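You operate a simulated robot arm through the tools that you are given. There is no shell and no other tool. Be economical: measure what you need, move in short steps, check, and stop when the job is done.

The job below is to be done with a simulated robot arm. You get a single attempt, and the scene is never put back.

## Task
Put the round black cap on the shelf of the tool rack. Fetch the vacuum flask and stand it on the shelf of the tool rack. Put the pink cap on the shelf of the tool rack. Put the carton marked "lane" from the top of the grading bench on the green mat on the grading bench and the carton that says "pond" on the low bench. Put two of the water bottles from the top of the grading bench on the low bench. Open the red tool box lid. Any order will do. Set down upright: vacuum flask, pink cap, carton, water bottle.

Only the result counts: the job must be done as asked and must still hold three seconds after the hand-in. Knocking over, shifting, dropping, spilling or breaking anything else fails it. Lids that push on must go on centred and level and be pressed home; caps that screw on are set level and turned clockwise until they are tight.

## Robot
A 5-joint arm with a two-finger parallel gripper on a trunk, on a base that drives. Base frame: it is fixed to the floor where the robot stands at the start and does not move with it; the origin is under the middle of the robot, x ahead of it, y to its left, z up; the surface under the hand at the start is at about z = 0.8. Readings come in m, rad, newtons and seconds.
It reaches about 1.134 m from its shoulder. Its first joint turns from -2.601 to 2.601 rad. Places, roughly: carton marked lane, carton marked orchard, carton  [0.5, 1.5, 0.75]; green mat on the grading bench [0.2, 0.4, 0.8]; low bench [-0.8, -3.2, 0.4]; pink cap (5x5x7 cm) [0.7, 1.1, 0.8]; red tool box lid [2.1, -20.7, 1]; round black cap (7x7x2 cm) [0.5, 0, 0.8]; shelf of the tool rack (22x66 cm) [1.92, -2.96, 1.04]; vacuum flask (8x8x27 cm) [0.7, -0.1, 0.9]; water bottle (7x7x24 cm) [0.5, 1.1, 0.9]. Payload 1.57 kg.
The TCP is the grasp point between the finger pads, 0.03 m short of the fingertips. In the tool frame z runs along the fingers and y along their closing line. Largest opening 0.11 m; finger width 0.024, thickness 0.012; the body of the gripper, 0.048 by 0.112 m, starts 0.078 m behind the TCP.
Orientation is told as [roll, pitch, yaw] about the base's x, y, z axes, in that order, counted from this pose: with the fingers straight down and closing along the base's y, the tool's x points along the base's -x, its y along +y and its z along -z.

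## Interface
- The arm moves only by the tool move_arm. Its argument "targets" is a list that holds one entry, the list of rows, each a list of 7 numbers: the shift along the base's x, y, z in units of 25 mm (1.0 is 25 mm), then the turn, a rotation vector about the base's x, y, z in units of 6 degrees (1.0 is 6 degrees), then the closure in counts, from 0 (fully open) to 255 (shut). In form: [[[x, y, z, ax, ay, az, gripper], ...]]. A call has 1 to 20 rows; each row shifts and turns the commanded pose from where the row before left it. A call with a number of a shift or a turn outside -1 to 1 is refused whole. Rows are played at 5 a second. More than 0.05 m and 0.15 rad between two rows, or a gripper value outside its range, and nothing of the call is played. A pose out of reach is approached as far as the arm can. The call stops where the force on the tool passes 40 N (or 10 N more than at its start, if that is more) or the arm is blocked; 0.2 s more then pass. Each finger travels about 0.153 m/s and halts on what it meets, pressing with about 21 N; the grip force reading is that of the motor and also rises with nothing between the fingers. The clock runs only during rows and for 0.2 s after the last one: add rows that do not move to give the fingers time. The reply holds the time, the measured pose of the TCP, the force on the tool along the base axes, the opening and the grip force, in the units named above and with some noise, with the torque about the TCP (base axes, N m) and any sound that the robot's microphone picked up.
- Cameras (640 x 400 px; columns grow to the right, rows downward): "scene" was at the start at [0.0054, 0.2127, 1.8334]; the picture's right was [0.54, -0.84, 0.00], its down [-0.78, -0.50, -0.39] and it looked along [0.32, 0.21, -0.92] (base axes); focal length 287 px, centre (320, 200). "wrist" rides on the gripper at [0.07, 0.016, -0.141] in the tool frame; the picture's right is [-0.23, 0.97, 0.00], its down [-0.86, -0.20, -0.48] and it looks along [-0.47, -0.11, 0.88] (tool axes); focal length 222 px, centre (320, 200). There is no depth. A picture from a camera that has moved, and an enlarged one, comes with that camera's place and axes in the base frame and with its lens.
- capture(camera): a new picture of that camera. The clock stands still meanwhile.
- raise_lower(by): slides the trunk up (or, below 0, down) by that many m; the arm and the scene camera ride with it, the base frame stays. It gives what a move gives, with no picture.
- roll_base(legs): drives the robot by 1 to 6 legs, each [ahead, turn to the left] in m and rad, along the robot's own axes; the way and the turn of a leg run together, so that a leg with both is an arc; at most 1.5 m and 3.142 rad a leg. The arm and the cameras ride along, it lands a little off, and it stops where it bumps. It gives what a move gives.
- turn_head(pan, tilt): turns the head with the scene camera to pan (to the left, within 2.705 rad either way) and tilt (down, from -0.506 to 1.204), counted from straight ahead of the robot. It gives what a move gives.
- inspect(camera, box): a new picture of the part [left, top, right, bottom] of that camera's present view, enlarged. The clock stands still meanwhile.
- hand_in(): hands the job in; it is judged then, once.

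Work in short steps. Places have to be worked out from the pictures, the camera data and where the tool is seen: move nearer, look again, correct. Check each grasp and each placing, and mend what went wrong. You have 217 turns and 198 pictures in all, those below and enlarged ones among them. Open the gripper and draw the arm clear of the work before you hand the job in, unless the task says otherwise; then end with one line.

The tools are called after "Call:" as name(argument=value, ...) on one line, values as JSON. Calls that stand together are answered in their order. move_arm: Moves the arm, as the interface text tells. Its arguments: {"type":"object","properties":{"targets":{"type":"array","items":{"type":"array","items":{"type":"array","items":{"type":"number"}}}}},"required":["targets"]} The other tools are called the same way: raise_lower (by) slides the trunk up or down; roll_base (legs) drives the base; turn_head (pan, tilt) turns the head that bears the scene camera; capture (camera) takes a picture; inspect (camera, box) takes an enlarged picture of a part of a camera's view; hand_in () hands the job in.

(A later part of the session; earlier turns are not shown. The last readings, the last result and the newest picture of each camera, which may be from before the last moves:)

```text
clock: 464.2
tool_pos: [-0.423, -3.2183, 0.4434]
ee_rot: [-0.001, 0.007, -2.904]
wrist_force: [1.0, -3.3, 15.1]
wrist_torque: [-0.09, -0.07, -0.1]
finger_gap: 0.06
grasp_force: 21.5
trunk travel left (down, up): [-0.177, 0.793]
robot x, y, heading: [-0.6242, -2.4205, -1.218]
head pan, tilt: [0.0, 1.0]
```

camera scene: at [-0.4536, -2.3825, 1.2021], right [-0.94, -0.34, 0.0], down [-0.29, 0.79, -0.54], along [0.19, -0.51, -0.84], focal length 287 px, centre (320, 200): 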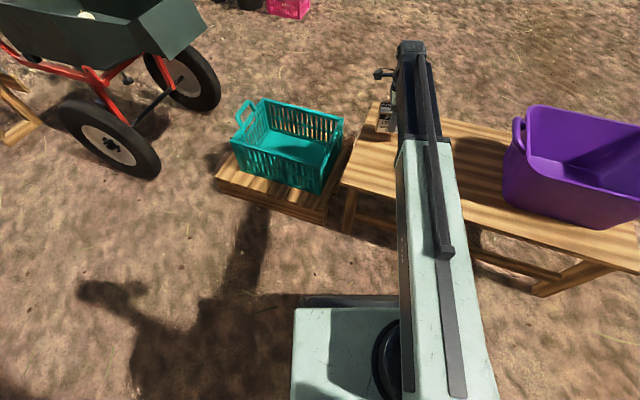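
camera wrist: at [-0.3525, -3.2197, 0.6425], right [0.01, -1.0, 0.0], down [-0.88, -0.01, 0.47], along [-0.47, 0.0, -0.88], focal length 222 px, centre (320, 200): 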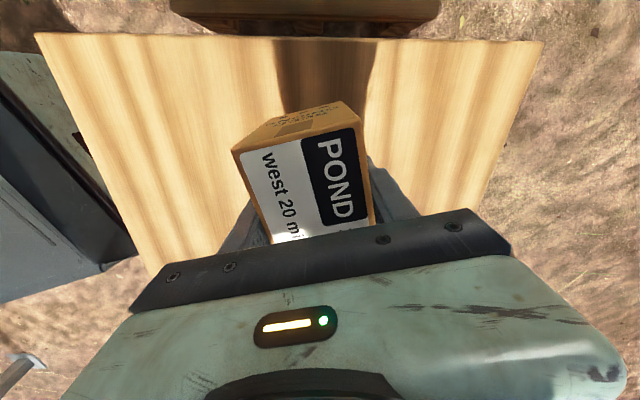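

Contact. Release and rise, then check.

Call:
move_arm(targets=[[[0, 0, 0, 0, 0, 0, 180], [0, 0, 0, 0, 0, 0, 100], [0, 0, 0, 0, 0, 0, 0], [0, 0, 0, 0, 0, 0, 0], [0, 0, 0, 0, 0, 0, 0]]])

Call:
raise_lower(by=0.4)

Call:
capture(camera="wrist")

Call:
raise_lower(by=0.38)

```text
clock: 465.4
tool_pos: [-0.4227, -3.2193, 0.443]
ee_rot: [-0.003, 0.006, -2.907]
wrist_force: [-0.3, -0.7, -0.6]
wrist_torque: [0.02, 0.01, 0.02]
finger_gap: 0.11
grasp_force: 0.1
trunk travel left (down, up): [-0.177, 0.793]
robot x, y, heading: [-0.6283, -2.4199, -1.217]
head pan, tilt: [0.0, 1.0]
```

```text
clock: 469.2
tool_pos: [-0.423, -3.2189, 0.8426]
ee_rot: [-0.004, 0.007, -2.906]
wrist_force: [0.0, 0.4, -1.2]
wrist_torque: [0.0, 0.0, 0.01]
finger_gap: 0.1101
grasp_force: 0.1
trunk travel left (down, up): [-0.577, 0.393]
robot x, y, heading: [-0.6236, -2.4202, -1.22]
head pan, tilt: [0.0, 1.0]
```

```text
112 pictures are left
camera wrist: at [-0.3526, -3.2196, 0.9857], right [0.01, -1.0, 0.0], down [-0.88, -0.01, 0.47], along [-0.47, 0.0, -0.88], focal length 222 px, centre (320, 200)
```

wrist: 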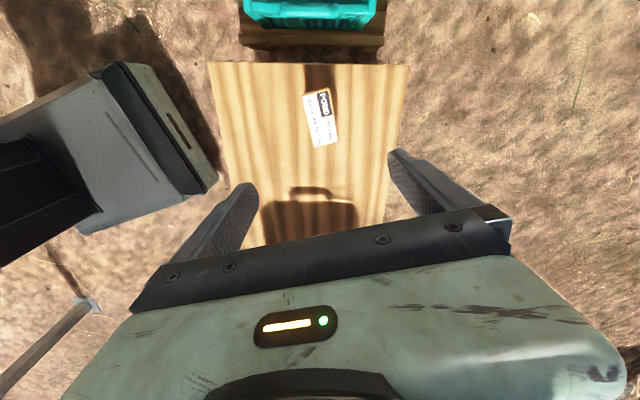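

```text
clock: 472.9
tool_pos: [-0.423, -3.2197, 1.2245]
ee_rot: [-0.003, 0.006, -2.908]
wrist_force: [1.4, -0.2, -0.3]
wrist_torque: [-0.02, 0.0, 0.01]
finger_gap: 0.1101
grasp_force: 0.0
trunk travel left (down, up): [-0.957, 0.013]
robot x, y, heading: [-0.6257, -2.4216, -1.221]
head pan, tilt: [0.0, 1.0]
```

Pond stands on the low bench. Now I reverse north along x≈-0.63 to the near side of the grading bench for the bottles.

Call:
roll_base(legs=[[0, -0.35], [-1.5, 0], [-1.5, 0], [-0.55, 0], [0, 1.571], [0.25, 0]])

Call:
turn_head(pan=0.1, tilt=0.9)

Call:
capture(camera="scene")

Call:
capture(camera="wrist")

```text
clock: 496.4
tool_pos: [0.4586, 1.0208, 1.2227]
ee_rot: [-0.004, 0.007, -1.689]
wrist_force: [-0.3, 0.2, 0.3]
wrist_torque: [-0.05, 0.03, 0.0]
finger_gap: 0.1103
grasp_force: 0.1
trunk travel left (down, up): [-0.957, 0.013]
robot x, y, heading: [-0.3618, 1.0822, 0.002]
head pan, tilt: [0.0, 1.0]
```

```text
clock: 497.0
tool_pos: [0.4577, 1.0191, 1.2228]
ee_rot: [-0.002, 0.008, -1.691]
wrist_force: [-0.3, -0.4, 0.1]
wrist_torque: [0.0, 0.0, 0.02]
finger_gap: 0.11
grasp_force: 0.0
trunk travel left (down, up): [-0.957, 0.013]
robot x, y, heading: [-0.3586, 1.0838, 0.005]
head pan, tilt: [0.099, 0.901]
```

```text
111 pictures are left
camera scene: at [-0.3298, 1.2642, 1.9323], right [0.1, -0.99, 0.0], down [-0.78, -0.08, -0.62], along [0.62, 0.07, -0.78], focal length 287 px, centre (320, 200)
```

scene: 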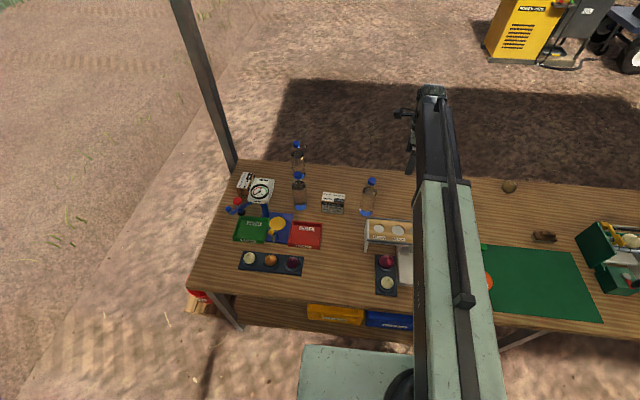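

```text
110 pictures are left
camera wrist: at [0.4819, 1.0854, 1.3659], right [0.94, -0.34, 0.0], down [-0.3, -0.83, 0.47], along [-0.16, -0.44, -0.88], focal length 222 px, centre (320, 200)
```

wrist: 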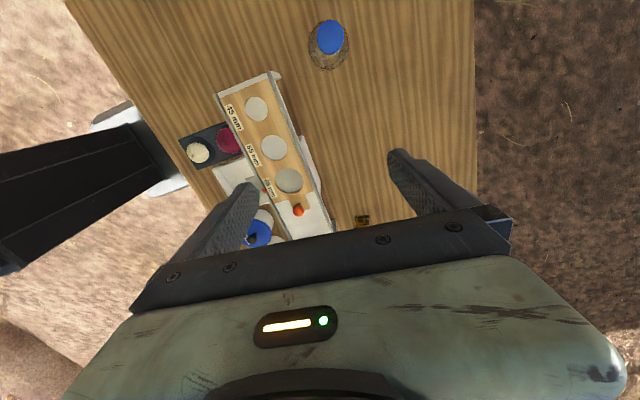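

Bottle at about (0.512,1.128). Move over it and lower partway.

Call:
move_arm(targets=[[[0.43, 0.865, 0, 0, 0, 0, 0], [0.43, 0.865, 0, 0, 0, 0, 0], [0.43, 0.865, 0, 0, 0, 0, 0], [0.43, 0.865, 0, 0, 0, 0, 0], [0.43, 0.865, 0, 0, 0, 0, 0]]])

Call:
raise_lower(by=-0.13)

Call:
capture(camera="wrist")

Call:
inspect(camera="scene", box=[320, 100, 520, 225])

```text
clock: 498.2
tool_pos: [0.512, 1.1285, 1.2235]
ee_rot: [-0.002, 0.008, -1.689]
wrist_force: [0.1, 0.7, -0.8]
wrist_torque: [0.02, 0.02, 0.01]
finger_gap: 0.1099
grasp_force: 0.1
trunk travel left (down, up): [-0.957, 0.013]
robot x, y, heading: [-0.3616, 1.0847, 0.004]
head pan, tilt: [0.099, 0.901]
```

```text
clock: 499.8
tool_pos: [0.5118, 1.1286, 1.0932]
ee_rot: [-0.002, 0.008, -1.69]
wrist_force: [-0.8, -0.7, -0.3]
wrist_torque: [0.0, 0.01, 0.04]
finger_gap: 0.1099
grasp_force: 0.0
trunk travel left (down, up): [-0.827, 0.143]
robot x, y, heading: [-0.3642, 1.0827, 0.004]
head pan, tilt: [0.099, 0.901]
```

```text
109 pictures are left
camera wrist: at [0.5353, 1.1937, 1.2358], right [0.94, -0.34, 0.0], down [-0.3, -0.83, 0.47], along [-0.16, -0.44, -0.88], focal length 222 px, centre (320, 200)
```

wrist: 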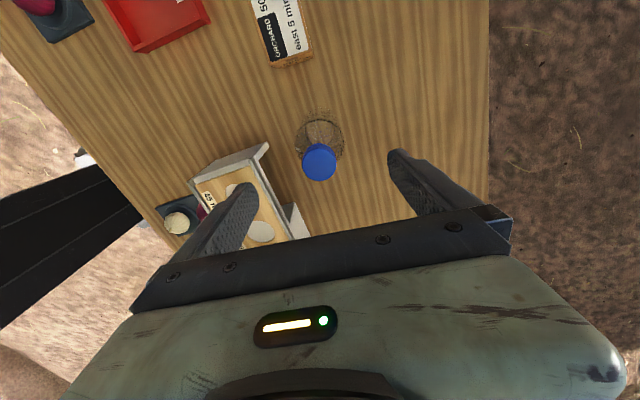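

```text
3.20 times, centred on (420, 162) of scene
camera zoom: at [-0.3296, 1.2647, 1.8023], right [0.11, -0.99, 0.0], down [-0.78, -0.08, -0.62], along [0.62, 0.07, -0.78], focal length 919 px, centre (0, 320)
```

zoom: 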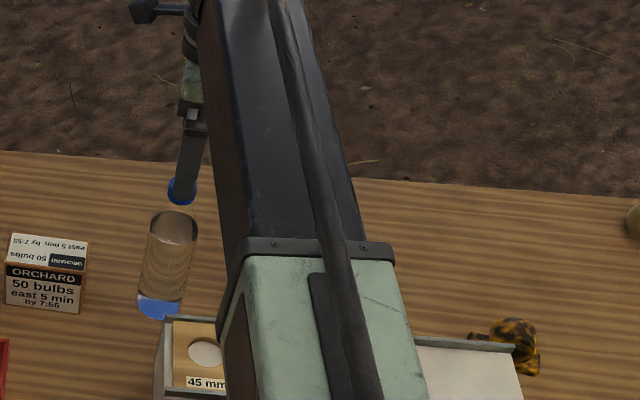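

Chute corner top is ~0.885, below the fingertips at the grasp. Lower to 0.972 and grip the bottle.

Call:
raise_lower(by=-0.121)

Call:
move_arm(targets=[[[0, 0.08, 0, 0, 0, 0, 80], [0, 0, 0, 0, 0, 0, 130], [0, 0, 0, 0, 0, 0, 180], [0, 0, 0, 0, 0, 0, 255], [0, 0, 0, 0, 0, 0, 255], [0, 0, 0, 0, 0, 0, 255]]])

Call:
raise_lower(by=0.04)

Call:
capture(camera="wrist")

```text
clock: 501.3
tool_pos: [0.5123, 1.1284, 0.9729]
ee_rot: [-0.003, 0.006, -1.689]
wrist_force: [-0.4, -0.3, 0.3]
wrist_torque: [-0.01, 0.02, 0.01]
finger_gap: 0.1102
grasp_force: 0.0
trunk travel left (down, up): [-0.706, 0.264]
robot x, y, heading: [-0.3628, 1.0841, 0.006]
head pan, tilt: [0.099, 0.901]
```

```text
clock: 502.7
tool_pos: [0.5113, 1.1299, 0.973]
ee_rot: [-0.001, 0.007, -1.689]
wrist_force: [-1.4, -0.8, -0.1]
wrist_torque: [-0.02, 0.18, 0.01]
finger_gap: 0.0645
grasp_force: 21.0
trunk travel left (down, up): [-0.706, 0.264]
robot x, y, heading: [-0.3635, 1.0848, 0.006]
head pan, tilt: [0.099, 0.901]
```

```text
clock: 503.5
tool_pos: [0.5124, 1.131, 1.0121]
ee_rot: [-0.001, 0.007, -1.689]
wrist_force: [1.9, 0.2, -5.7]
wrist_torque: [0.05, 0.0, 0.01]
finger_gap: 0.0644
grasp_force: 21.1
trunk travel left (down, up): [-0.746, 0.224]
robot x, y, heading: [-0.3633, 1.0821, 0.004]
head pan, tilt: [0.099, 0.901]
```

```text
107 pictures are left
camera wrist: at [0.5358, 1.1958, 1.1542], right [0.94, -0.34, 0.0], down [-0.3, -0.83, 0.47], along [-0.16, -0.44, -0.88], focal length 222 px, centre (320, 200)
```

wrist: 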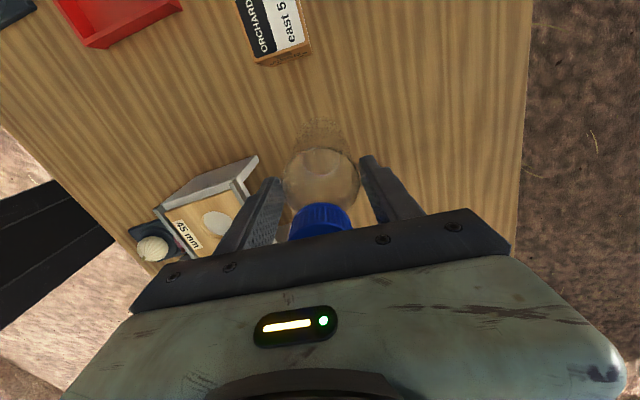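

Bottle held. Lift, retract, back out, and drive straight down to the low bench.

Call:
raise_lower(by=0.215)

Call:
move_arm(targets=[[[-1, 0, 0, 0, 0, 0, 255], [-1, 0, 0, 0, 0, 0, 255], [-1, 0, 0, 0, 0, 0, 255], [-1, 0, 0, 0, 0, 0, 255], [-1, 0, 0, 0, 0, 0, 255], [-1, 0, 0, 0, 0, 0, 255], [-1, 0, 0, 0, 0, 0, 255], [-1, 0, 0, 0, 0, 0, 255]]])

Call:
roll_base(legs=[[-0.34, 0], [0, -1.575], [1.5, 0], [1.5, 0], [0.43, 0]])

Call:
turn_head(pan=0.0, tilt=1.0)

Call:
capture(camera="scene")

```text
clock: 505.8
tool_pos: [0.511, 1.1299, 1.2274]
ee_rot: [-0.001, 0.007, -1.69]
wrist_force: [0.0, -0.2, -5.7]
wrist_torque: [-0.03, -0.03, -0.01]
finger_gap: 0.0643
grasp_force: 21.0
trunk travel left (down, up): [-0.961, 0.009]
robot x, y, heading: [-0.3598, 1.0811, -0.0]
head pan, tilt: [0.099, 0.901]
```

```text
clock: 507.6
tool_pos: [0.311, 1.1299, 1.2275]
ee_rot: [0.0, 0.007, -1.692]
wrist_force: [0.1, -0.5, -6.2]
wrist_torque: [0.05, 0.02, 0.0]
finger_gap: 0.0645
grasp_force: 21.2
trunk travel left (down, up): [-0.961, 0.009]
robot x, y, heading: [-0.3589, 1.0835, 0.005]
head pan, tilt: [0.099, 0.901]
```

```text
clock: 529.9
tool_pos: [-0.6727, -2.9967, 1.227]
ee_rot: [-0.003, 0.007, 3.033]
wrist_force: [0.2, 0.2, -4.8]
wrist_torque: [-0.01, -0.03, 0.01]
finger_gap: 0.0646
grasp_force: 21.0
trunk travel left (down, up): [-0.961, 0.009]
robot x, y, heading: [-0.729, -2.3248, -1.548]
head pan, tilt: [0.099, 0.901]
```

```text
clock: 530.6
tool_pos: [-0.6729, -2.9948, 1.2275]
ee_rot: [-0.003, 0.007, 3.034]
wrist_force: [-0.2, 0.8, -5.2]
wrist_torque: [0.0, -0.02, 0.01]
finger_gap: 0.0644
grasp_force: 20.2
trunk travel left (down, up): [-0.961, 0.009]
robot x, y, heading: [-0.7315, -2.3266, -1.548]
head pan, tilt: [0.0, 1.0]
```

```text
106 pictures are left
camera scene: at [-0.5581, -2.3417, 1.929], right [-1.0, -0.02, 0.0], down [-0.02, 0.84, -0.54], along [0.01, -0.54, -0.84], focal length 287 px, centre (320, 200)
```

scene: 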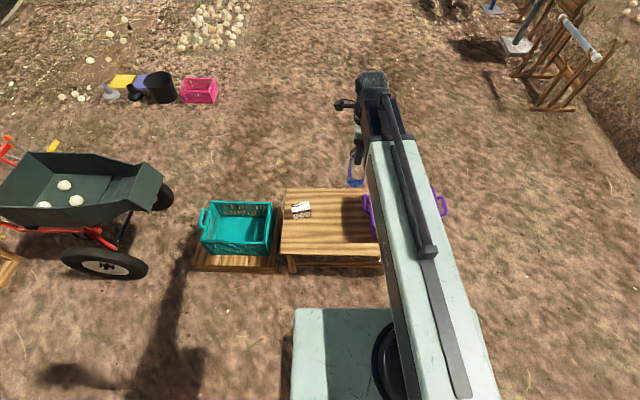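

Move to (-0.65,-3.15) and lower.

Call:
move_arm(targets=[[[0.115, -0.886, 0, 0, 0, 0, 255], [0.115, -0.886, 0, 0, 0, 0, 255], [0.115, -0.886, 0, 0, 0, 0, 255], [0.115, -0.886, 0, 0, 0, 0, 255], [0.115, -0.886, 0, 0, 0, 0, 255], [0.115, -0.886, 0, 0, 0, 0, 255], [0.115, -0.886, 0, 0, 0, 0, 255]]])

Call:
raise_lower(by=-0.4)

Call:
capture(camera="wrist")

Call:
capture(camera="scene")

```text
clock: 532.2
tool_pos: [-0.6518, -3.1508, 1.2278]
ee_rot: [-0.002, 0.007, 3.032]
wrist_force: [-0.1, -0.3, -5.5]
wrist_torque: [-0.03, 0.0, 0.02]
finger_gap: 0.0646
grasp_force: 20.9
trunk travel left (down, up): [-0.961, 0.009]
robot x, y, heading: [-0.7294, -2.3208, -1.55]
head pan, tilt: [0.0, 1.0]
```

```text
clock: 536.0
tool_pos: [-0.6533, -3.1487, 0.828]
ee_rot: [-0.002, 0.007, 3.031]
wrist_force: [-0.2, 0.4, -5.1]
wrist_torque: [0.0, -0.01, -0.01]
finger_gap: 0.0644
grasp_force: 21.1
trunk travel left (down, up): [-0.561, 0.409]
robot x, y, heading: [-0.7278, -2.3232, -1.547]
head pan, tilt: [0.0, 1.0]
```

```text
105 pictures are left
camera wrist: at [-0.5871, -3.1739, 0.9694], right [-0.33, -0.94, 0.0], down [-0.83, 0.29, 0.47], along [-0.45, 0.16, -0.88], focal length 222 px, centre (320, 200)
```

wrist: 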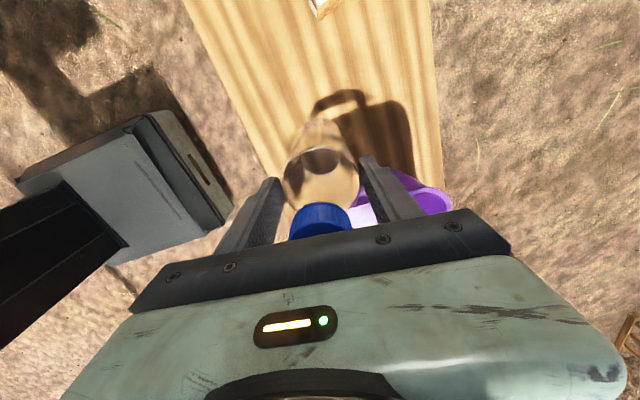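

```text
104 pictures are left
camera scene: at [-0.5581, -2.3416, 1.529], right [-1.0, -0.02, 0.0], down [-0.02, 0.84, -0.54], along [0.01, -0.54, -0.84], focal length 287 px, centre (320, 200)
```

scene: 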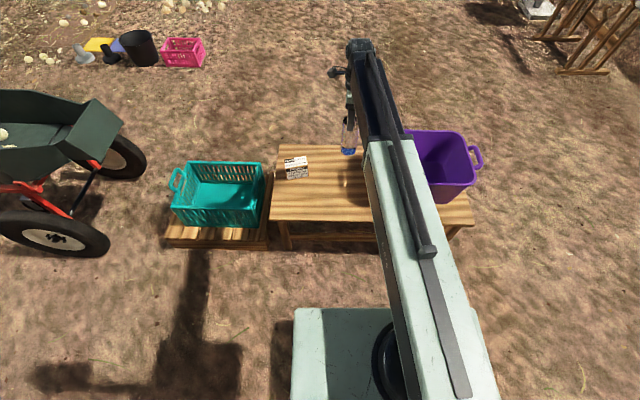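

Clear of the tub. Continue down.

Call:
raise_lower(by=-0.245)

Call:
raise_lower(by=-0.006)

Call:
raise_lower(by=-0.004)

```text
clock: 538.6
tool_pos: [-0.654, -3.1486, 0.5825]
ee_rot: [0.0, 0.008, 3.032]
wrist_force: [0.8, 0.5, -5.2]
wrist_torque: [0.0, -0.01, 0.02]
finger_gap: 0.0646
grasp_force: 21.2
trunk travel left (down, up): [-0.316, 0.654]
robot x, y, heading: [-0.7323, -2.3218, -1.549]
head pan, tilt: [0.0, 1.0]
```

```text
clock: 539.1
tool_pos: [-0.6538, -3.1491, 0.577]
ee_rot: [-0.002, 0.007, 3.031]
wrist_force: [0.2, -0.2, -5.7]
wrist_torque: [-0.06, -0.02, -0.01]
finger_gap: 0.0645
grasp_force: 20.7
trunk travel left (down, up): [-0.31, 0.66]
robot x, y, heading: [-0.7342, -2.3211, -1.546]
head pan, tilt: [0.0, 1.0]
```

```text
clock: 539.6
tool_pos: [-0.6537, -3.1486, 0.5726]
ee_rot: [0.001, 0.006, 3.032]
wrist_force: [1.0, -0.6, 9.9]
wrist_torque: [-0.05, 0.02, 0.08]
finger_gap: 0.0646
grasp_force: 21.3
trunk travel left (down, up): [-0.306, 0.664]
robot x, y, heading: [-0.7309, -2.3227, -1.549]
head pan, tilt: [0.0, 1.0]
```

Contact; release and rise, then check.

Call:
move_arm(targets=[[[0, 0, 0, 0, 0, 0, 180], [0, 0, 0, 0, 0, 0, 100], [0, 0, 0, 0, 0, 0, 0], [0, 0, 0, 0, 0, 0, 0], [0, 0, 0, 0, 0, 0, 0]]])

Call:
raise_lower(by=0.35)

Call:
capture(camera="wrist")

Call:
raise_lower(by=0.305)

```text
clock: 540.9
tool_pos: [-0.654, -3.1504, 0.5727]
ee_rot: [-0.003, 0.008, 3.032]
wrist_force: [0.6, -0.3, 0.9]
wrist_torque: [0.0, 0.0, -0.01]
finger_gap: 0.11
grasp_force: 0.1
trunk travel left (down, up): [-0.306, 0.664]
robot x, y, heading: [-0.7325, -2.3239, -1.548]
head pan, tilt: [0.0, 1.0]
```

```text
clock: 544.3
tool_pos: [-0.6538, -3.1508, 0.9223]
ee_rot: [-0.002, 0.006, 3.031]
wrist_force: [-0.4, -0.2, 0.8]
wrist_torque: [0.0, -0.02, 0.0]
finger_gap: 0.11
grasp_force: 0.1
trunk travel left (down, up): [-0.656, 0.314]
robot x, y, heading: [-0.7295, -2.3237, -1.547]
head pan, tilt: [0.0, 1.0]
```

```text
103 pictures are left
camera wrist: at [-0.5871, -3.1736, 1.0647], right [-0.33, -0.94, 0.0], down [-0.83, 0.29, 0.47], along [-0.45, 0.16, -0.88], focal length 222 px, centre (320, 200)
```

wrist: 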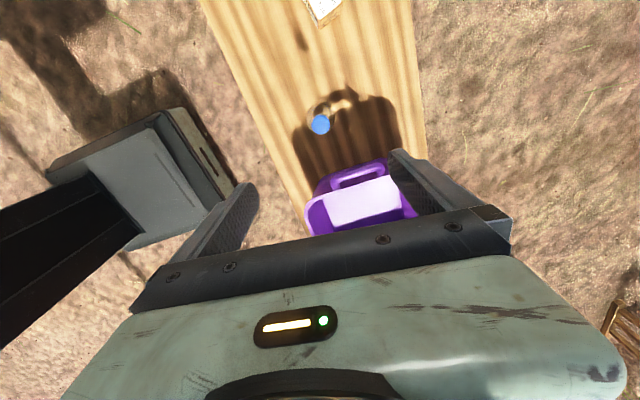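

```text
clock: 547.3
tool_pos: [-0.6532, -3.1492, 1.2275]
ee_rot: [-0.002, 0.007, 3.031]
wrist_force: [0.7, 0.4, -0.5]
wrist_torque: [0.0, 0.0, 0.01]
finger_gap: 0.11
grasp_force: 0.1
trunk travel left (down, up): [-0.961, 0.009]
robot x, y, heading: [-0.7279, -2.3244, -1.547]
head pan, tilt: [0.0, 1.0]
```

Bottle 1 stands. For the second bottle I choose the far-side one (0.72,1.49), away from the scale. Retract and drive round to the far side.

Call:
move_arm(targets=[[[-0.08, 1, 0, 0, 0, 0, 0], [-0.08, 1, 0, 0, 0, 0, 0], [-0.08, 1, 0, 0, 0, 0, 0], [-0.08, 1, 0, 0, 0, 0, 0], [-0.08, 1, 0, 0, 0, 0, 0], [-0.08, 1, 0, 0, 0, 0, 0], [-0.08, 1, 0, 0, 0, 0, 0], [-0.08, 1, 0, 0, 0, 0, 0]]])

Call:
roll_base(legs=[[-0.18, 0], [0, 1.55], [1.3, 0], [1.33, 0]])

```text
clock: 549.1
tool_pos: [-0.6691, -2.9489, 1.2284]
ee_rot: [-0.002, 0.006, 3.032]
wrist_force: [0.0, 0.3, -0.1]
wrist_torque: [-0.01, -0.02, 0.0]
finger_gap: 0.1099
grasp_force: 0.1
trunk travel left (down, up): [-0.961, 0.009]
robot x, y, heading: [-0.7304, -2.3225, -1.547]
head pan, tilt: [0.0, 1.0]
```

```text
clock: 566.8
tool_pos: [2.522, -2.0925, 1.2262]
ee_rot: [-0.002, 0.006, -1.705]
wrist_force: [-0.5, -0.2, -0.1]
wrist_torque: [-0.06, 0.03, 0.0]
finger_gap: 0.1099
grasp_force: 0.0
trunk travel left (down, up): [-0.961, 0.009]
robot x, y, heading: [1.8928, -2.1424, 0.004]
head pan, tilt: [0.0, 1.0]
```

Now turn to face −y, reverse north and turn to face the bench.

Call:
roll_base(legs=[[0, -1.575], [-1.5, 0], [-1.5, 0], [-0.6, 0], [0, -1.571], [0.3, 0]])

Call:
capture(camera="wrist")

Call:
turn_head(pan=0.1, tilt=0.85)

Call:
capture(camera="scene")

```text
clock: 593.5
tool_pos: [0.9388, 1.3707, 1.2271]
ee_rot: [-0.004, 0.007, 1.468]
wrist_force: [-1.2, 0.2, -0.6]
wrist_torque: [-0.03, 0.0, 0.03]
finger_gap: 0.1098
grasp_force: 0.0
trunk travel left (down, up): [-0.961, 0.009]
robot x, y, heading: [1.5658, 1.4326, -3.114]
head pan, tilt: [0.0, 1.0]
```

```text
102 pictures are left
camera wrist: at [0.9148, 1.3038, 1.3688], right [-0.95, 0.33, 0.0], down [0.29, 0.83, 0.47], along [0.16, 0.45, -0.88], focal length 222 px, centre (320, 200)
```

wrist: 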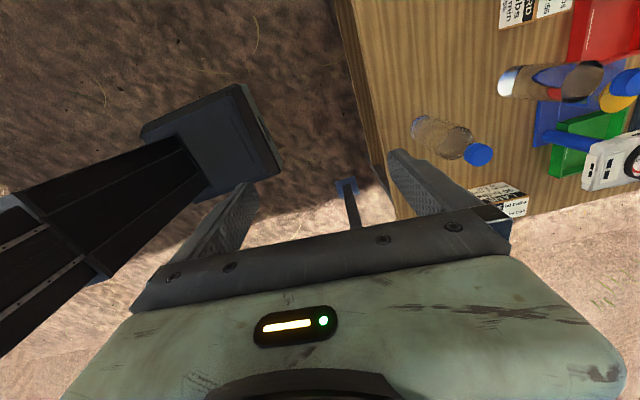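

```text
clock: 594.2
tool_pos: [0.9405, 1.3712, 1.2278]
ee_rot: [-0.001, 0.007, 1.468]
wrist_force: [-0.4, 0.3, -0.3]
wrist_torque: [0.0, 0.04, 0.04]
finger_gap: 0.1099
grasp_force: 0.0
trunk travel left (down, up): [-0.961, 0.009]
robot x, y, heading: [1.5671, 1.4347, -3.117]
head pan, tilt: [0.099, 0.85]
```

```text
101 pictures are left
camera scene: at [1.5403, 1.2571, 1.9401], right [-0.12, 0.99, 0.0], down [0.75, 0.09, -0.66], along [-0.65, -0.08, -0.75], focal length 287 px, centre (320, 200)
```

scene: 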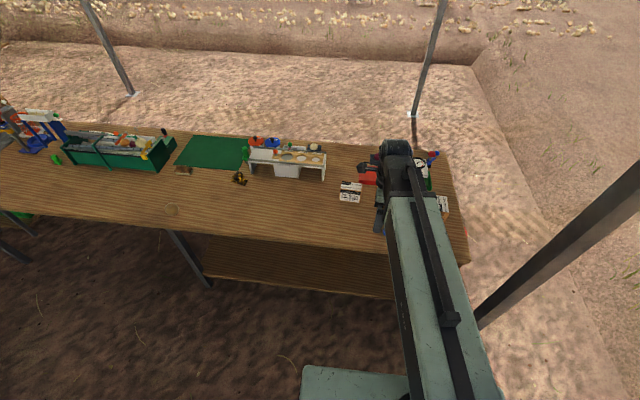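

Bottle at (0.718,1.479). Move over and lower partway.

Call:
move_arm(targets=[[[-0.987, 0.48, 0, 0, 0, 0, 0], [-0.987, 0.48, 0, 0, 0, 0, 0], [-0.987, 0.48, 0, 0, 0, 0, 0], [-0.987, 0.48, 0, 0, 0, 0, 0], [-0.987, 0.48, 0, 0, 0, 0, 0], [-0.987, 0.48, 0, 0, 0, 0, 0], [-0.987, 0.48, 0, 0, 0, 0, 0], [-0.987, 0.48, 0, 0, 0, 0, 0], [-0.987, 0.48, 0, 0, 0, 0, 0]]])

Call:
raise_lower(by=-0.135)

Call:
capture(camera="wrist")

```text
clock: 596.2
tool_pos: [0.7185, 1.4777, 1.2276]
ee_rot: [-0.001, 0.006, 1.467]
wrist_force: [-0.2, -0.1, 0.4]
wrist_torque: [0.0, -0.04, -0.01]
finger_gap: 0.11
grasp_force: 0.1
trunk travel left (down, up): [-0.961, 0.009]
robot x, y, heading: [1.5646, 1.4339, -3.117]
head pan, tilt: [0.099, 0.85]
```

```text
clock: 597.8
tool_pos: [0.7199, 1.4795, 1.0921]
ee_rot: [-0.002, 0.007, 1.47]
wrist_force: [-1.0, -0.5, 1.0]
wrist_torque: [0.02, 0.0, 0.0]
finger_gap: 0.11
grasp_force: 0.0
trunk travel left (down, up): [-0.826, 0.144]
robot x, y, heading: [1.5646, 1.4305, -3.116]
head pan, tilt: [0.099, 0.85]
```

```text
100 pictures are left
camera wrist: at [0.6953, 1.4112, 1.2348], right [-0.95, 0.33, 0.0], down [0.29, 0.83, 0.47], along [0.16, 0.45, -0.88], focal length 222 px, centre (320, 200)
```

wrist: 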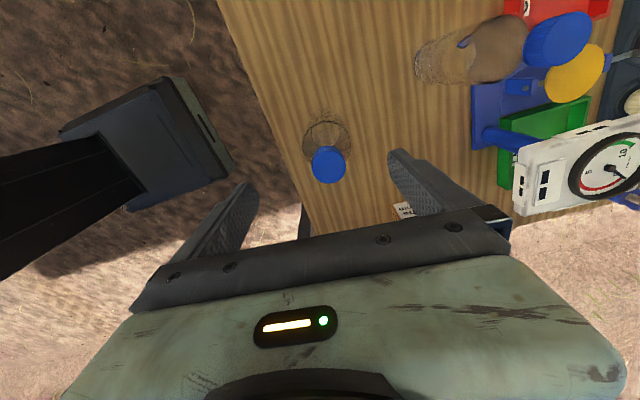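

Cap centre at (0.712,1.480); correct −7 mm in x, lower and grip.

Call:
move_arm(targets=[[[-0.28, 0.02, 0, 0, 0, 0, 0]]])

Call:
raise_lower(by=-0.12)

Call:
move_arm(targets=[[[0, 0, 0, 0, 0, 0, 80], [0, 0, 0, 0, 0, 0, 130], [0, 0, 0, 0, 0, 0, 180], [0, 0, 0, 0, 0, 0, 255], [0, 0, 0, 0, 0, 0, 255], [0, 0, 0, 0, 0, 0, 255]]])

Call:
raise_lower(by=0.04)

Call:
capture(camera="wrist")

```text
clock: 598.2
tool_pos: [0.7113, 1.4789, 1.0927]
ee_rot: [-0.002, 0.007, 1.468]
wrist_force: [0.4, -0.4, -0.2]
wrist_torque: [-0.03, -0.01, -0.01]
finger_gap: 0.1101
grasp_force: 0.1
trunk travel left (down, up): [-0.826, 0.144]
robot x, y, heading: [1.5652, 1.4356, -3.114]
head pan, tilt: [0.099, 0.85]
```

```text
clock: 599.7
tool_pos: [0.7118, 1.4786, 0.972]
ee_rot: [-0.001, 0.009, 1.467]
wrist_force: [-0.4, -0.3, 0.5]
wrist_torque: [0.02, 0.02, 0.03]
finger_gap: 0.1102
grasp_force: 0.0
trunk travel left (down, up): [-0.706, 0.264]
robot x, y, heading: [1.5653, 1.4326, -3.121]
head pan, tilt: [0.099, 0.85]
```

```text
clock: 601.1
tool_pos: [0.7124, 1.477, 0.9731]
ee_rot: [-0.001, 0.007, 1.468]
wrist_force: [-3.9, 0.0, 4.4]
wrist_torque: [0.07, 0.39, 0.02]
finger_gap: 0.0648
grasp_force: 21.0
trunk travel left (down, up): [-0.706, 0.264]
robot x, y, heading: [1.565, 1.4301, -3.117]
head pan, tilt: [0.099, 0.85]
```

```text
clock: 601.9
tool_pos: [0.7122, 1.4779, 1.0115]
ee_rot: [-0.001, 0.007, 1.467]
wrist_force: [0.1, 0.2, -6.2]
wrist_torque: [-0.03, 0.04, 0.02]
finger_gap: 0.0645
grasp_force: 20.9
trunk travel left (down, up): [-0.746, 0.224]
robot x, y, heading: [1.5669, 1.4314, -3.121]
head pan, tilt: [0.099, 0.85]
```

```text
99 pictures are left
camera wrist: at [0.6877, 1.4116, 1.1542], right [-0.95, 0.33, 0.0], down [0.29, 0.83, 0.47], along [0.16, 0.45, -0.88], focal length 222 px, centre (320, 200)
```

wrist: 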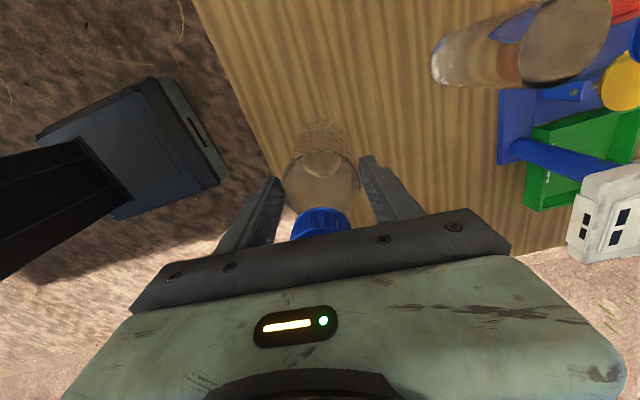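

Second bottle held. Lift, retract, and drive back (stopping earlier near the shelf, cutting diagonally west).

Call:
raise_lower(by=0.218)

Call:
move_arm(targets=[[[1, -0.05, 0, 0, 0, 0, 255], [1, -0.05, 0, 0, 0, 0, 255], [1, -0.05, 0, 0, 0, 0, 255], [1, -0.05, 0, 0, 0, 0, 255], [1, -0.05, 0, 0, 0, 0, 255], [1, -0.05, 0, 0, 0, 0, 255], [1, -0.05, 0, 0, 0, 0, 255], [1, -0.05, 0, 0, 0, 0, 255]]])

Call:
roll_base(legs=[[-0.33, 0], [0, 1.545], [1.5, 0], [1.5, 0], [0.38, 0]])

```text
clock: 604.2
tool_pos: [0.7111, 1.4783, 1.23]
ee_rot: [-0.003, 0.006, 1.468]
wrist_force: [0.7, 0.4, -5.4]
wrist_torque: [-0.03, -0.02, 0.03]
finger_gap: 0.0646
grasp_force: 21.0
trunk travel left (down, up): [-0.964, 0.006]
robot x, y, heading: [1.5661, 1.4337, -3.113]
head pan, tilt: [0.099, 0.85]
```

```text
clock: 606.0
tool_pos: [0.9132, 1.4695, 1.2309]
ee_rot: [-0.002, 0.007, 1.468]
wrist_force: [-0.2, 0.1, -5.7]
wrist_torque: [0.01, 0.02, -0.02]
finger_gap: 0.0646
grasp_force: 21.2
trunk travel left (down, up): [-0.964, 0.006]
robot x, y, heading: [1.5652, 1.4315, -3.12]
head pan, tilt: [0.099, 0.85]
```

```text
clock: 628.2
tool_pos: [1.7952, -2.6396, 1.2309]
ee_rot: [-0.003, 0.008, 3.0]
wrist_force: [0.1, -0.2, -5.3]
wrist_torque: [0.0, -0.04, -0.05]
finger_gap: 0.0644
grasp_force: 20.7
trunk travel left (down, up): [-0.964, 0.006]
robot x, y, heading: [1.8554, -1.9894, -1.584]
head pan, tilt: [0.099, 0.85]
```

Continue: diagonal, then west, then face the low bench.

Call:
roll_base(legs=[[0, -1.156], [0.65, 0], [0, -0.4], [1.2, 0], [0.65, 0], [0, 1.571]])

Call:
turn_head(pan=0.0, tilt=1.0)

Call:
capture(camera="scene")

```text
clock: 648.7
tool_pos: [-0.6408, -2.9173, 1.2317]
ee_rot: [-0.001, 0.008, 3.043]
wrist_force: [0.0, 0.4, -5.3]
wrist_torque: [-0.01, -0.07, -0.01]
finger_gap: 0.0646
grasp_force: 21.1
trunk travel left (down, up): [-0.964, 0.006]
robot x, y, heading: [-0.6408, -2.258, -1.554]
head pan, tilt: [0.099, 0.85]
```

```text
clock: 649.4
tool_pos: [-0.6421, -2.9187, 1.2297]
ee_rot: [-0.002, 0.008, 3.044]
wrist_force: [-0.7, -0.4, -5.2]
wrist_torque: [0.03, -0.07, -0.03]
finger_gap: 0.0646
grasp_force: 20.4
trunk travel left (down, up): [-0.964, 0.006]
robot x, y, heading: [-0.6352, -2.2615, -1.549]
head pan, tilt: [0.0, 1.0]
```

```text
98 pictures are left
camera scene: at [-0.4674, -2.2826, 1.9322], right [-1.0, -0.02, 0.0], down [-0.01, 0.84, -0.54], along [0.01, -0.54, -0.84], focal length 287 px, centre (320, 200)
```

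scene: 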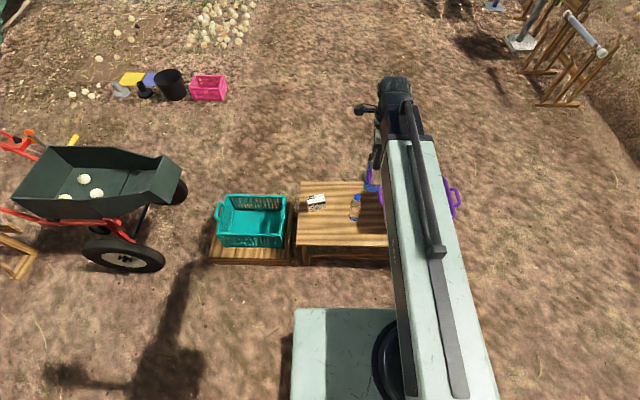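

Move to (-0.54,-3.08), between bottle 1 and pond but in front, then lower.

Call:
move_arm(targets=[[[0.58, -0.926, 0, 0, 0, 0, 255], [0.58, -0.926, 0, 0, 0, 0, 255], [0.58, -0.926, 0, 0, 0, 0, 255], [0.58, -0.926, 0, 0, 0, 0, 255], [0.58, -0.926, 0, 0, 0, 0, 255], [0.58, -0.926, 0, 0, 0, 0, 255], [0.58, -0.926, 0, 0, 0, 0, 255]]])

Call:
raise_lower(by=-0.36)

Call:
capture(camera="wrist")

Call:
inspect(camera="scene", box=[260, 80, 460, 205])

```text
clock: 651.0
tool_pos: [-0.5369, -3.0804, 1.2308]
ee_rot: [-0.005, 0.008, 3.044]
wrist_force: [-0.3, 0.3, -5.2]
wrist_torque: [0.02, 0.0, -0.01]
finger_gap: 0.0645
grasp_force: 20.8
trunk travel left (down, up): [-0.964, 0.006]
robot x, y, heading: [-0.6394, -2.2623, -1.557]
head pan, tilt: [0.0, 1.0]
```

```text
clock: 654.5
tool_pos: [-0.537, -3.0802, 0.8705]
ee_rot: [-0.002, 0.009, 3.044]
wrist_force: [0.4, -0.5, -5.4]
wrist_torque: [-0.02, -0.06, -0.01]
finger_gap: 0.0646
grasp_force: 20.8
trunk travel left (down, up): [-0.604, 0.366]
robot x, y, heading: [-0.6386, -2.2643, -1.558]
head pan, tilt: [0.0, 1.0]
```

```text
97 pictures are left
camera wrist: at [-0.4713, -3.1036, 1.0124], right [-0.32, -0.95, 0.0], down [-0.83, 0.28, 0.47], along [-0.45, 0.15, -0.88], focal length 222 px, centre (320, 200)
```

wrist: 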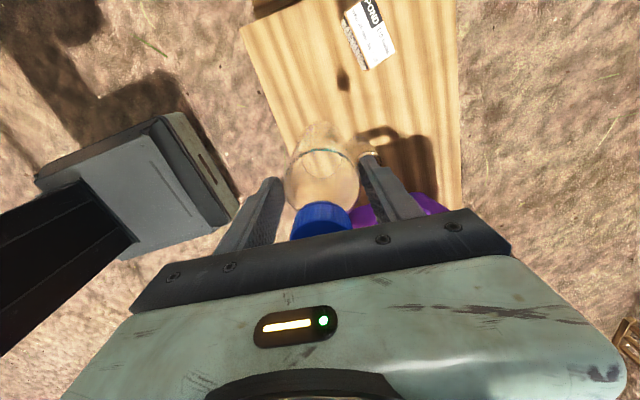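

```text
3.20 times, centred on (360, 142) of scene
camera zoom: at [-0.4655, -2.2824, 1.572], right [-1.0, -0.02, 0.0], down [-0.02, 0.84, -0.54], along [0.01, -0.54, -0.84], focal length 919 px, centre (192, 384)
```

zoom: 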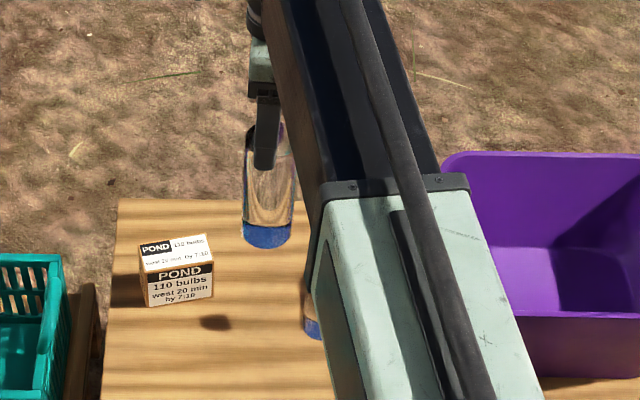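

Good. Lower to contact.

Call:
raise_lower(by=-0.288)

Call:
raise_lower(by=-0.006)

Call:
raise_lower(by=-0.004)

Call:
capture(camera="wrist")

```text
clock: 657.4
tool_pos: [-0.5376, -3.0801, 0.5823]
ee_rot: [-0.001, 0.008, 3.043]
wrist_force: [0.5, 0.1, -6.2]
wrist_torque: [-0.01, -0.01, 0.0]
finger_gap: 0.0646
grasp_force: 20.8
trunk travel left (down, up): [-0.316, 0.654]
robot x, y, heading: [-0.6353, -2.2638, -1.551]
head pan, tilt: [0.0, 1.0]
```

```text
clock: 658.0
tool_pos: [-0.5378, -3.0798, 0.5774]
ee_rot: [0.0, 0.007, 3.046]
wrist_force: [-0.6, -1.3, 5.5]
wrist_torque: [-0.22, -0.14, -0.03]
finger_gap: 0.0646
grasp_force: 20.8
trunk travel left (down, up): [-0.31, 0.66]
robot x, y, heading: [-0.6371, -2.2648, -1.556]
head pan, tilt: [0.0, 1.0]
```

```text
clock: 658.5
tool_pos: [-0.5389, -3.0787, 0.574]
ee_rot: [-0.001, 0.006, 3.043]
wrist_force: [-4.5, 0.4, 10.9]
wrist_torque: [0.09, 0.35, 0.01]
finger_gap: 0.0643
grasp_force: 21.6
trunk travel left (down, up): [-0.306, 0.664]
robot x, y, heading: [-0.6372, -2.2616, -1.552]
head pan, tilt: [0.0, 1.0]
```

```text
95 pictures are left
camera wrist: at [-0.4718, -3.1026, 0.7155], right [-0.32, -0.95, 0.0], down [-0.83, 0.28, 0.47], along [-0.45, 0.15, -0.88], focal length 222 px, centre (320, 200)
```

wrist: 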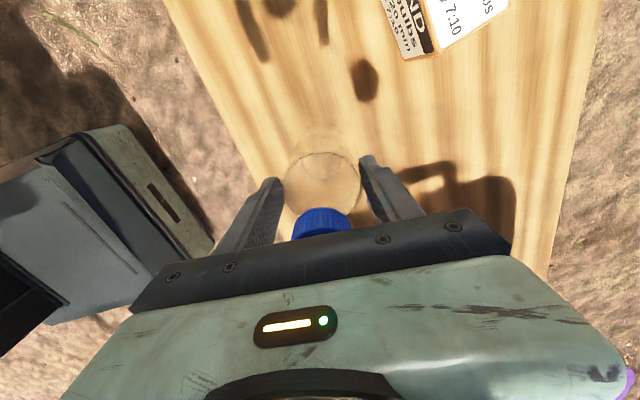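

Resting. Release, rise, and check both bottles.

Call:
move_arm(targets=[[[0, 0, 0, 0, 0, 0, 180], [0, 0, 0, 0, 0, 0, 100], [0, 0, 0, 0, 0, 0, 0], [0, 0, 0, 0, 0, 0, 0], [0, 0, 0, 0, 0, 0, 0]]])

Call:
raise_lower(by=0.4)

Call:
capture(camera="wrist")

Call:
raise_lower(by=0.258)

```text
clock: 659.7
tool_pos: [-0.5375, -3.0801, 0.5722]
ee_rot: [-0.003, 0.008, 3.043]
wrist_force: [0.2, -0.1, 0.7]
wrist_torque: [-0.01, -0.02, 0.0]
finger_gap: 0.11
grasp_force: 0.1
trunk travel left (down, up): [-0.306, 0.664]
robot x, y, heading: [-0.6406, -2.2635, -1.556]
head pan, tilt: [0.0, 1.0]
```

```text
clock: 663.5
tool_pos: [-0.5381, -3.0801, 0.9709]
ee_rot: [-0.001, 0.008, 3.045]
wrist_force: [-0.1, -0.1, 0.4]
wrist_torque: [-0.02, 0.01, 0.02]
finger_gap: 0.11
grasp_force: 0.0
trunk travel left (down, up): [-0.706, 0.264]
robot x, y, heading: [-0.6399, -2.2635, -1.553]
head pan, tilt: [0.0, 1.0]
```

```text
94 pictures are left
camera wrist: at [-0.4713, -3.1033, 1.1147], right [-0.32, -0.95, 0.0], down [-0.83, 0.28, 0.47], along [-0.45, 0.15, -0.88], focal length 222 px, centre (320, 200)
```

wrist: 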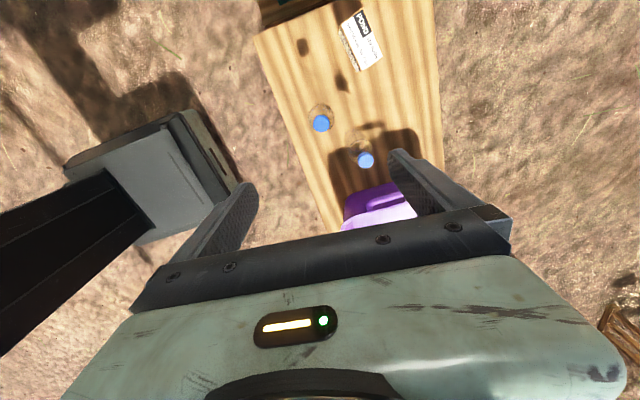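

```text
clock: 666.2
tool_pos: [-0.5371, -3.0808, 1.2301]
ee_rot: [-0.003, 0.006, 3.045]
wrist_force: [-0.3, 0.1, -0.9]
wrist_torque: [0.03, 0.01, -0.01]
finger_gap: 0.1099
grasp_force: 0.0
trunk travel left (down, up): [-0.964, 0.006]
robot x, y, heading: [-0.6375, -2.2615, -1.553]
head pan, tilt: [0.0, 1.0]
```

All three items stand on the low bench. Now the "lane" carton: retract and drive to the far side again.

Call:
move_arm(targets=[[[-0.1, 1, 0, 0, 0, 0, 0], [-0.1, 1, 0, 0, 0, 0, 0], [-0.1, 1, 0, 0, 0, 0, 0], [-0.1, 1, 0, 0, 0, 0, 0], [-0.1, 1, 0, 0, 0, 0, 0], [-0.1, 1, 0, 0, 0, 0, 0], [-0.1, 1, 0, 0, 0, 0, 0], [-0.1, 1, 0, 0, 0, 0, 0]]])

Call:
roll_base(legs=[[-0.11, 0], [0, 1.553], [1.3, 0], [1.22, 0]])

Call:
roll_base(legs=[[0, -1.571], [-1.5, 0], [-1.5, 0], [-0.75, 0], [0, -1.571], [0.35, 0]])

Call:
capture(camera="wrist")

Call:
turn_head(pan=-0.15, tilt=0.85)

Call:
capture(camera="scene")

```text
clock: 668.0
tool_pos: [-0.5585, -2.8786, 1.2307]
ee_rot: [-0.003, 0.007, 3.043]
wrist_force: [0.5, 0.6, 0.1]
wrist_torque: [-0.02, -0.01, 0.02]
finger_gap: 0.1099
grasp_force: 0.0
trunk travel left (down, up): [-0.964, 0.006]
robot x, y, heading: [-0.6379, -2.2629, -1.554]
head pan, tilt: [0.0, 1.0]
```

```text
clock: 684.8
tool_pos: [2.5049, -2.2003, 1.2302]
ee_rot: [-0.001, 0.007, -1.725]
wrist_force: [0.0, -0.2, 1.0]
wrist_torque: [-0.02, 0.02, 0.02]
finger_gap: 0.1099
grasp_force: 0.0
trunk travel left (down, up): [-0.964, 0.006]
robot x, y, heading: [1.8837, -2.2469, -0.03]
head pan, tilt: [0.0, 1.0]
```

```text
clock: 712.6
tool_pos: [0.9383, 1.4817, 1.2292]
ee_rot: [-0.003, 0.007, 1.432]
wrist_force: [-0.3, 0.2, -1.3]
wrist_torque: [-0.05, -0.07, 0.0]
finger_gap: 0.1101
grasp_force: 0.0
trunk travel left (down, up): [-0.964, 0.006]
robot x, y, heading: [1.5624, 1.5315, 3.116]
head pan, tilt: [0.0, 1.0]
```

```text
93 pictures are left
camera wrist: at [0.9109, 1.4141, 1.3719], right [-0.93, 0.36, 0.0], down [0.31, 0.82, 0.47], along [0.17, 0.44, -0.88], focal length 222 px, centre (320, 200)
```

wrist: 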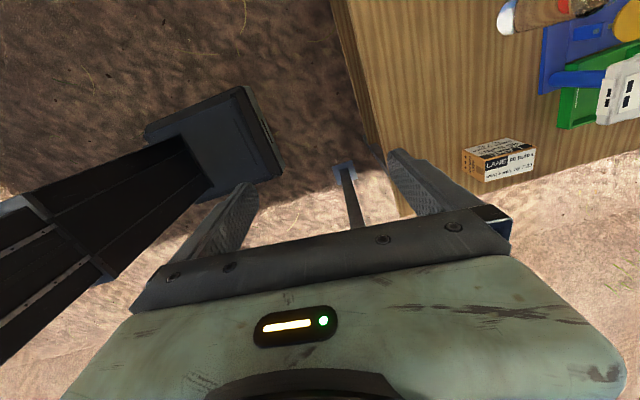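

```text
clock: 713.3
tool_pos: [0.9383, 1.48, 1.231]
ee_rot: [-0.003, 0.006, 1.433]
wrist_force: [0.0, 0.2, 0.2]
wrist_torque: [-0.01, -0.05, 0.0]
finger_gap: 0.1101
grasp_force: 0.0
trunk travel left (down, up): [-0.964, 0.006]
robot x, y, heading: [1.5559, 1.5312, 3.112]
head pan, tilt: [-0.15, 0.85]
```

```text
92 pictures are left
camera scene: at [1.5235, 1.3763, 1.9431], right [0.17, 0.98, 0.0], down [0.74, -0.13, -0.66], along [-0.65, 0.11, -0.75], focal length 287 px, centre (320, 200)
```

scene: 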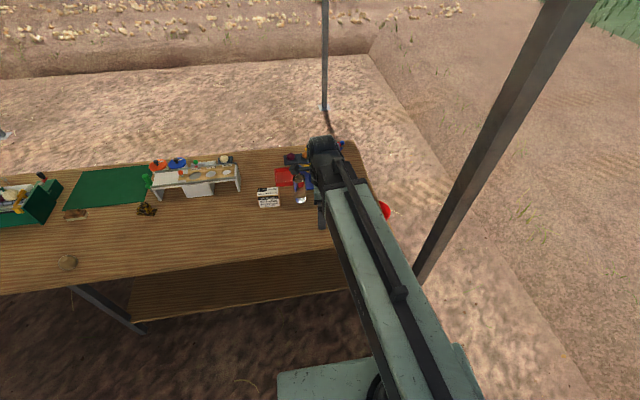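

Lane carton: centre ≈(0.565,1.74), long side ~14° off x. I drive 0.12 m closer, spin the hand to match, and move above it.

Call:
roll_base(legs=[[0.12, 0]])

Call:
move_arm(targets=[[[-0.73, 0.72, 0, 0, 0, 0.98, 0], [-0.73, 0.72, 0, 0, 0, 0.98, 0], [-0.73, 0.72, 0, 0, 0, 0.98, 0], [-0.73, 0.72, 0, 0, 0, 0.98, 0], [-0.73, 0.72, 0, 0, 0, 0.98, 0], [-0.73, 0.72, 0, 0, 0, 0.98, 0], [-0.73, 0.72, 0, 0, 0, 0.98, 0], [-0.73, 0.72, 0, 0, 0, 0.98, 0], [-0.73, 0.72, 0, 0, 0, 0.98, 0], [-0.73, 0.72, 0, 0, 0, 0.98, 0], [-0.73, 0.72, 0, 0, 0, 0.98, 0], [-0.73, 0.72, 0, 0, 0, 0.98, 0], [-0.73, 0.72, 0, 0, 0, 0.98, 0], [-0.73, 0.72, 0, 0, 0, 0.98, 0]]])

Call:
capture(camera="wrist")

```text
clock: 714.6
tool_pos: [0.8178, 1.4836, 1.2296]
ee_rot: [-0.005, 0.008, 1.433]
wrist_force: [-0.1, 0.4, -0.2]
wrist_torque: [-0.01, 0.0, 0.01]
finger_gap: 0.1102
grasp_force: 0.1
trunk travel left (down, up): [-0.964, 0.006]
robot x, y, heading: [1.4394, 1.5351, 3.119]
head pan, tilt: [-0.15, 0.85]
```

```text
clock: 717.6
tool_pos: [0.5657, 1.7349, 1.2316]
ee_rot: [-0.002, 0.008, 2.873]
wrist_force: [-0.5, 0.0, -0.3]
wrist_torque: [-0.03, 0.0, -0.02]
finger_gap: 0.1097
grasp_force: 0.0
trunk travel left (down, up): [-0.964, 0.006]
robot x, y, heading: [1.4396, 1.5346, 3.119]
head pan, tilt: [-0.15, 0.85]
```

```text
91 pictures are left
camera wrist: at [0.6259, 1.7009, 1.3725], right [-0.48, -0.88, 0.0], down [-0.77, 0.42, 0.47], along [-0.41, 0.23, -0.88], focal length 222 px, centre (320, 200)
```

wrist: 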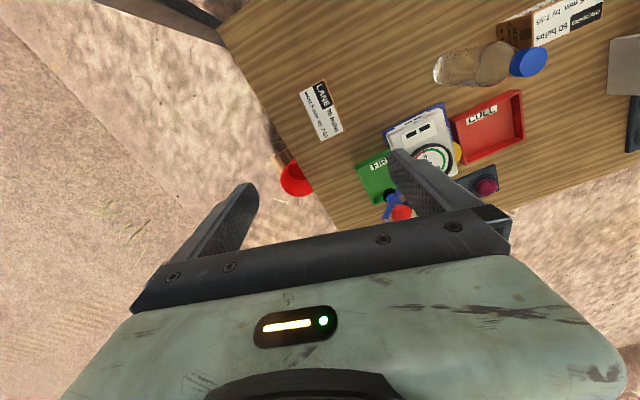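

Refined: carton centre (0.574,1.728), about 7° skew; the scale dial is near, so I grip slightly to the outer side (0.585). Adjust, then lower partway and look.

Call:
move_arm(targets=[[[0.4, -0.14, 0, 0, 0, 0.67, 0], [0.4, -0.14, 0, 0, 0, 0.67, 0]]])

Call:
raise_lower(by=-0.2)

Call:
capture(camera="wrist")

Call:
inspect(camera="scene", box=[240, 90, 400, 190])

```text
clock: 718.2
tool_pos: [0.5858, 1.7272, 1.2307]
ee_rot: [-0.002, 0.007, 3.012]
wrist_force: [-0.5, 0.7, -1.0]
wrist_torque: [-0.01, -0.01, -0.03]
finger_gap: 0.1102
grasp_force: 0.0
trunk travel left (down, up): [-0.964, 0.006]
robot x, y, heading: [1.4377, 1.5354, 3.114]
head pan, tilt: [-0.15, 0.85]
```

```text
clock: 720.3
tool_pos: [0.5847, 1.7279, 1.0303]
ee_rot: [-0.001, 0.007, 3.012]
wrist_force: [0.3, 0.3, 0.4]
wrist_torque: [0.03, -0.01, -0.01]
finger_gap: 0.1098
grasp_force: 0.0
trunk travel left (down, up): [-0.764, 0.206]
robot x, y, heading: [1.4397, 1.5335, 3.114]
head pan, tilt: [-0.15, 0.85]
```

```text
90 pictures are left
camera wrist: at [0.6504, 1.7023, 1.1728], right [-0.35, -0.94, 0.0], down [-0.83, 0.31, 0.47], along [-0.44, 0.17, -0.88], focal length 222 px, centre (320, 200)
```

wrist: 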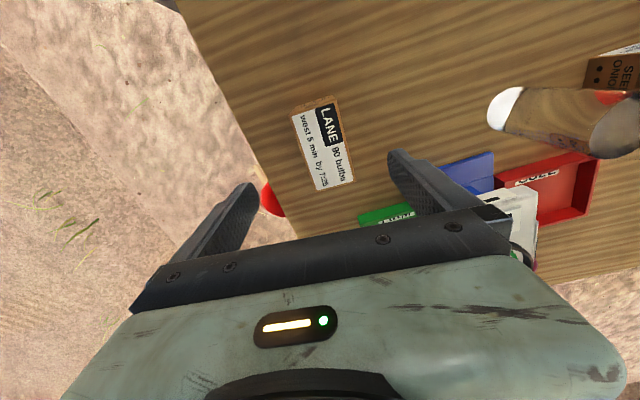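

```text
4.00 times, centred on (320, 140) of scene
camera zoom: at [1.4037, 1.3795, 1.7432], right [0.17, 0.98, 0.0], down [0.74, -0.13, -0.66], along [-0.65, 0.12, -0.75], focal length 1148 px, centre (320, 440)
```

zoom: 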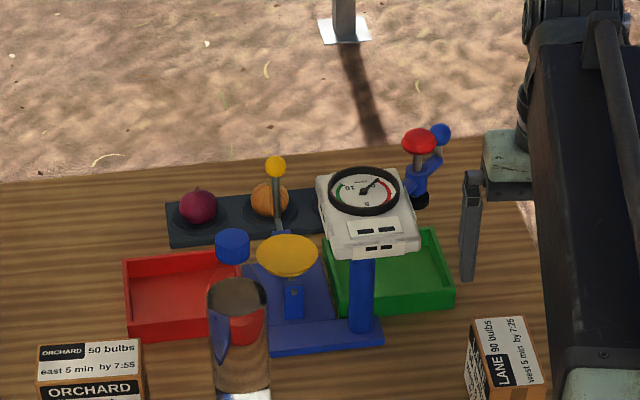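

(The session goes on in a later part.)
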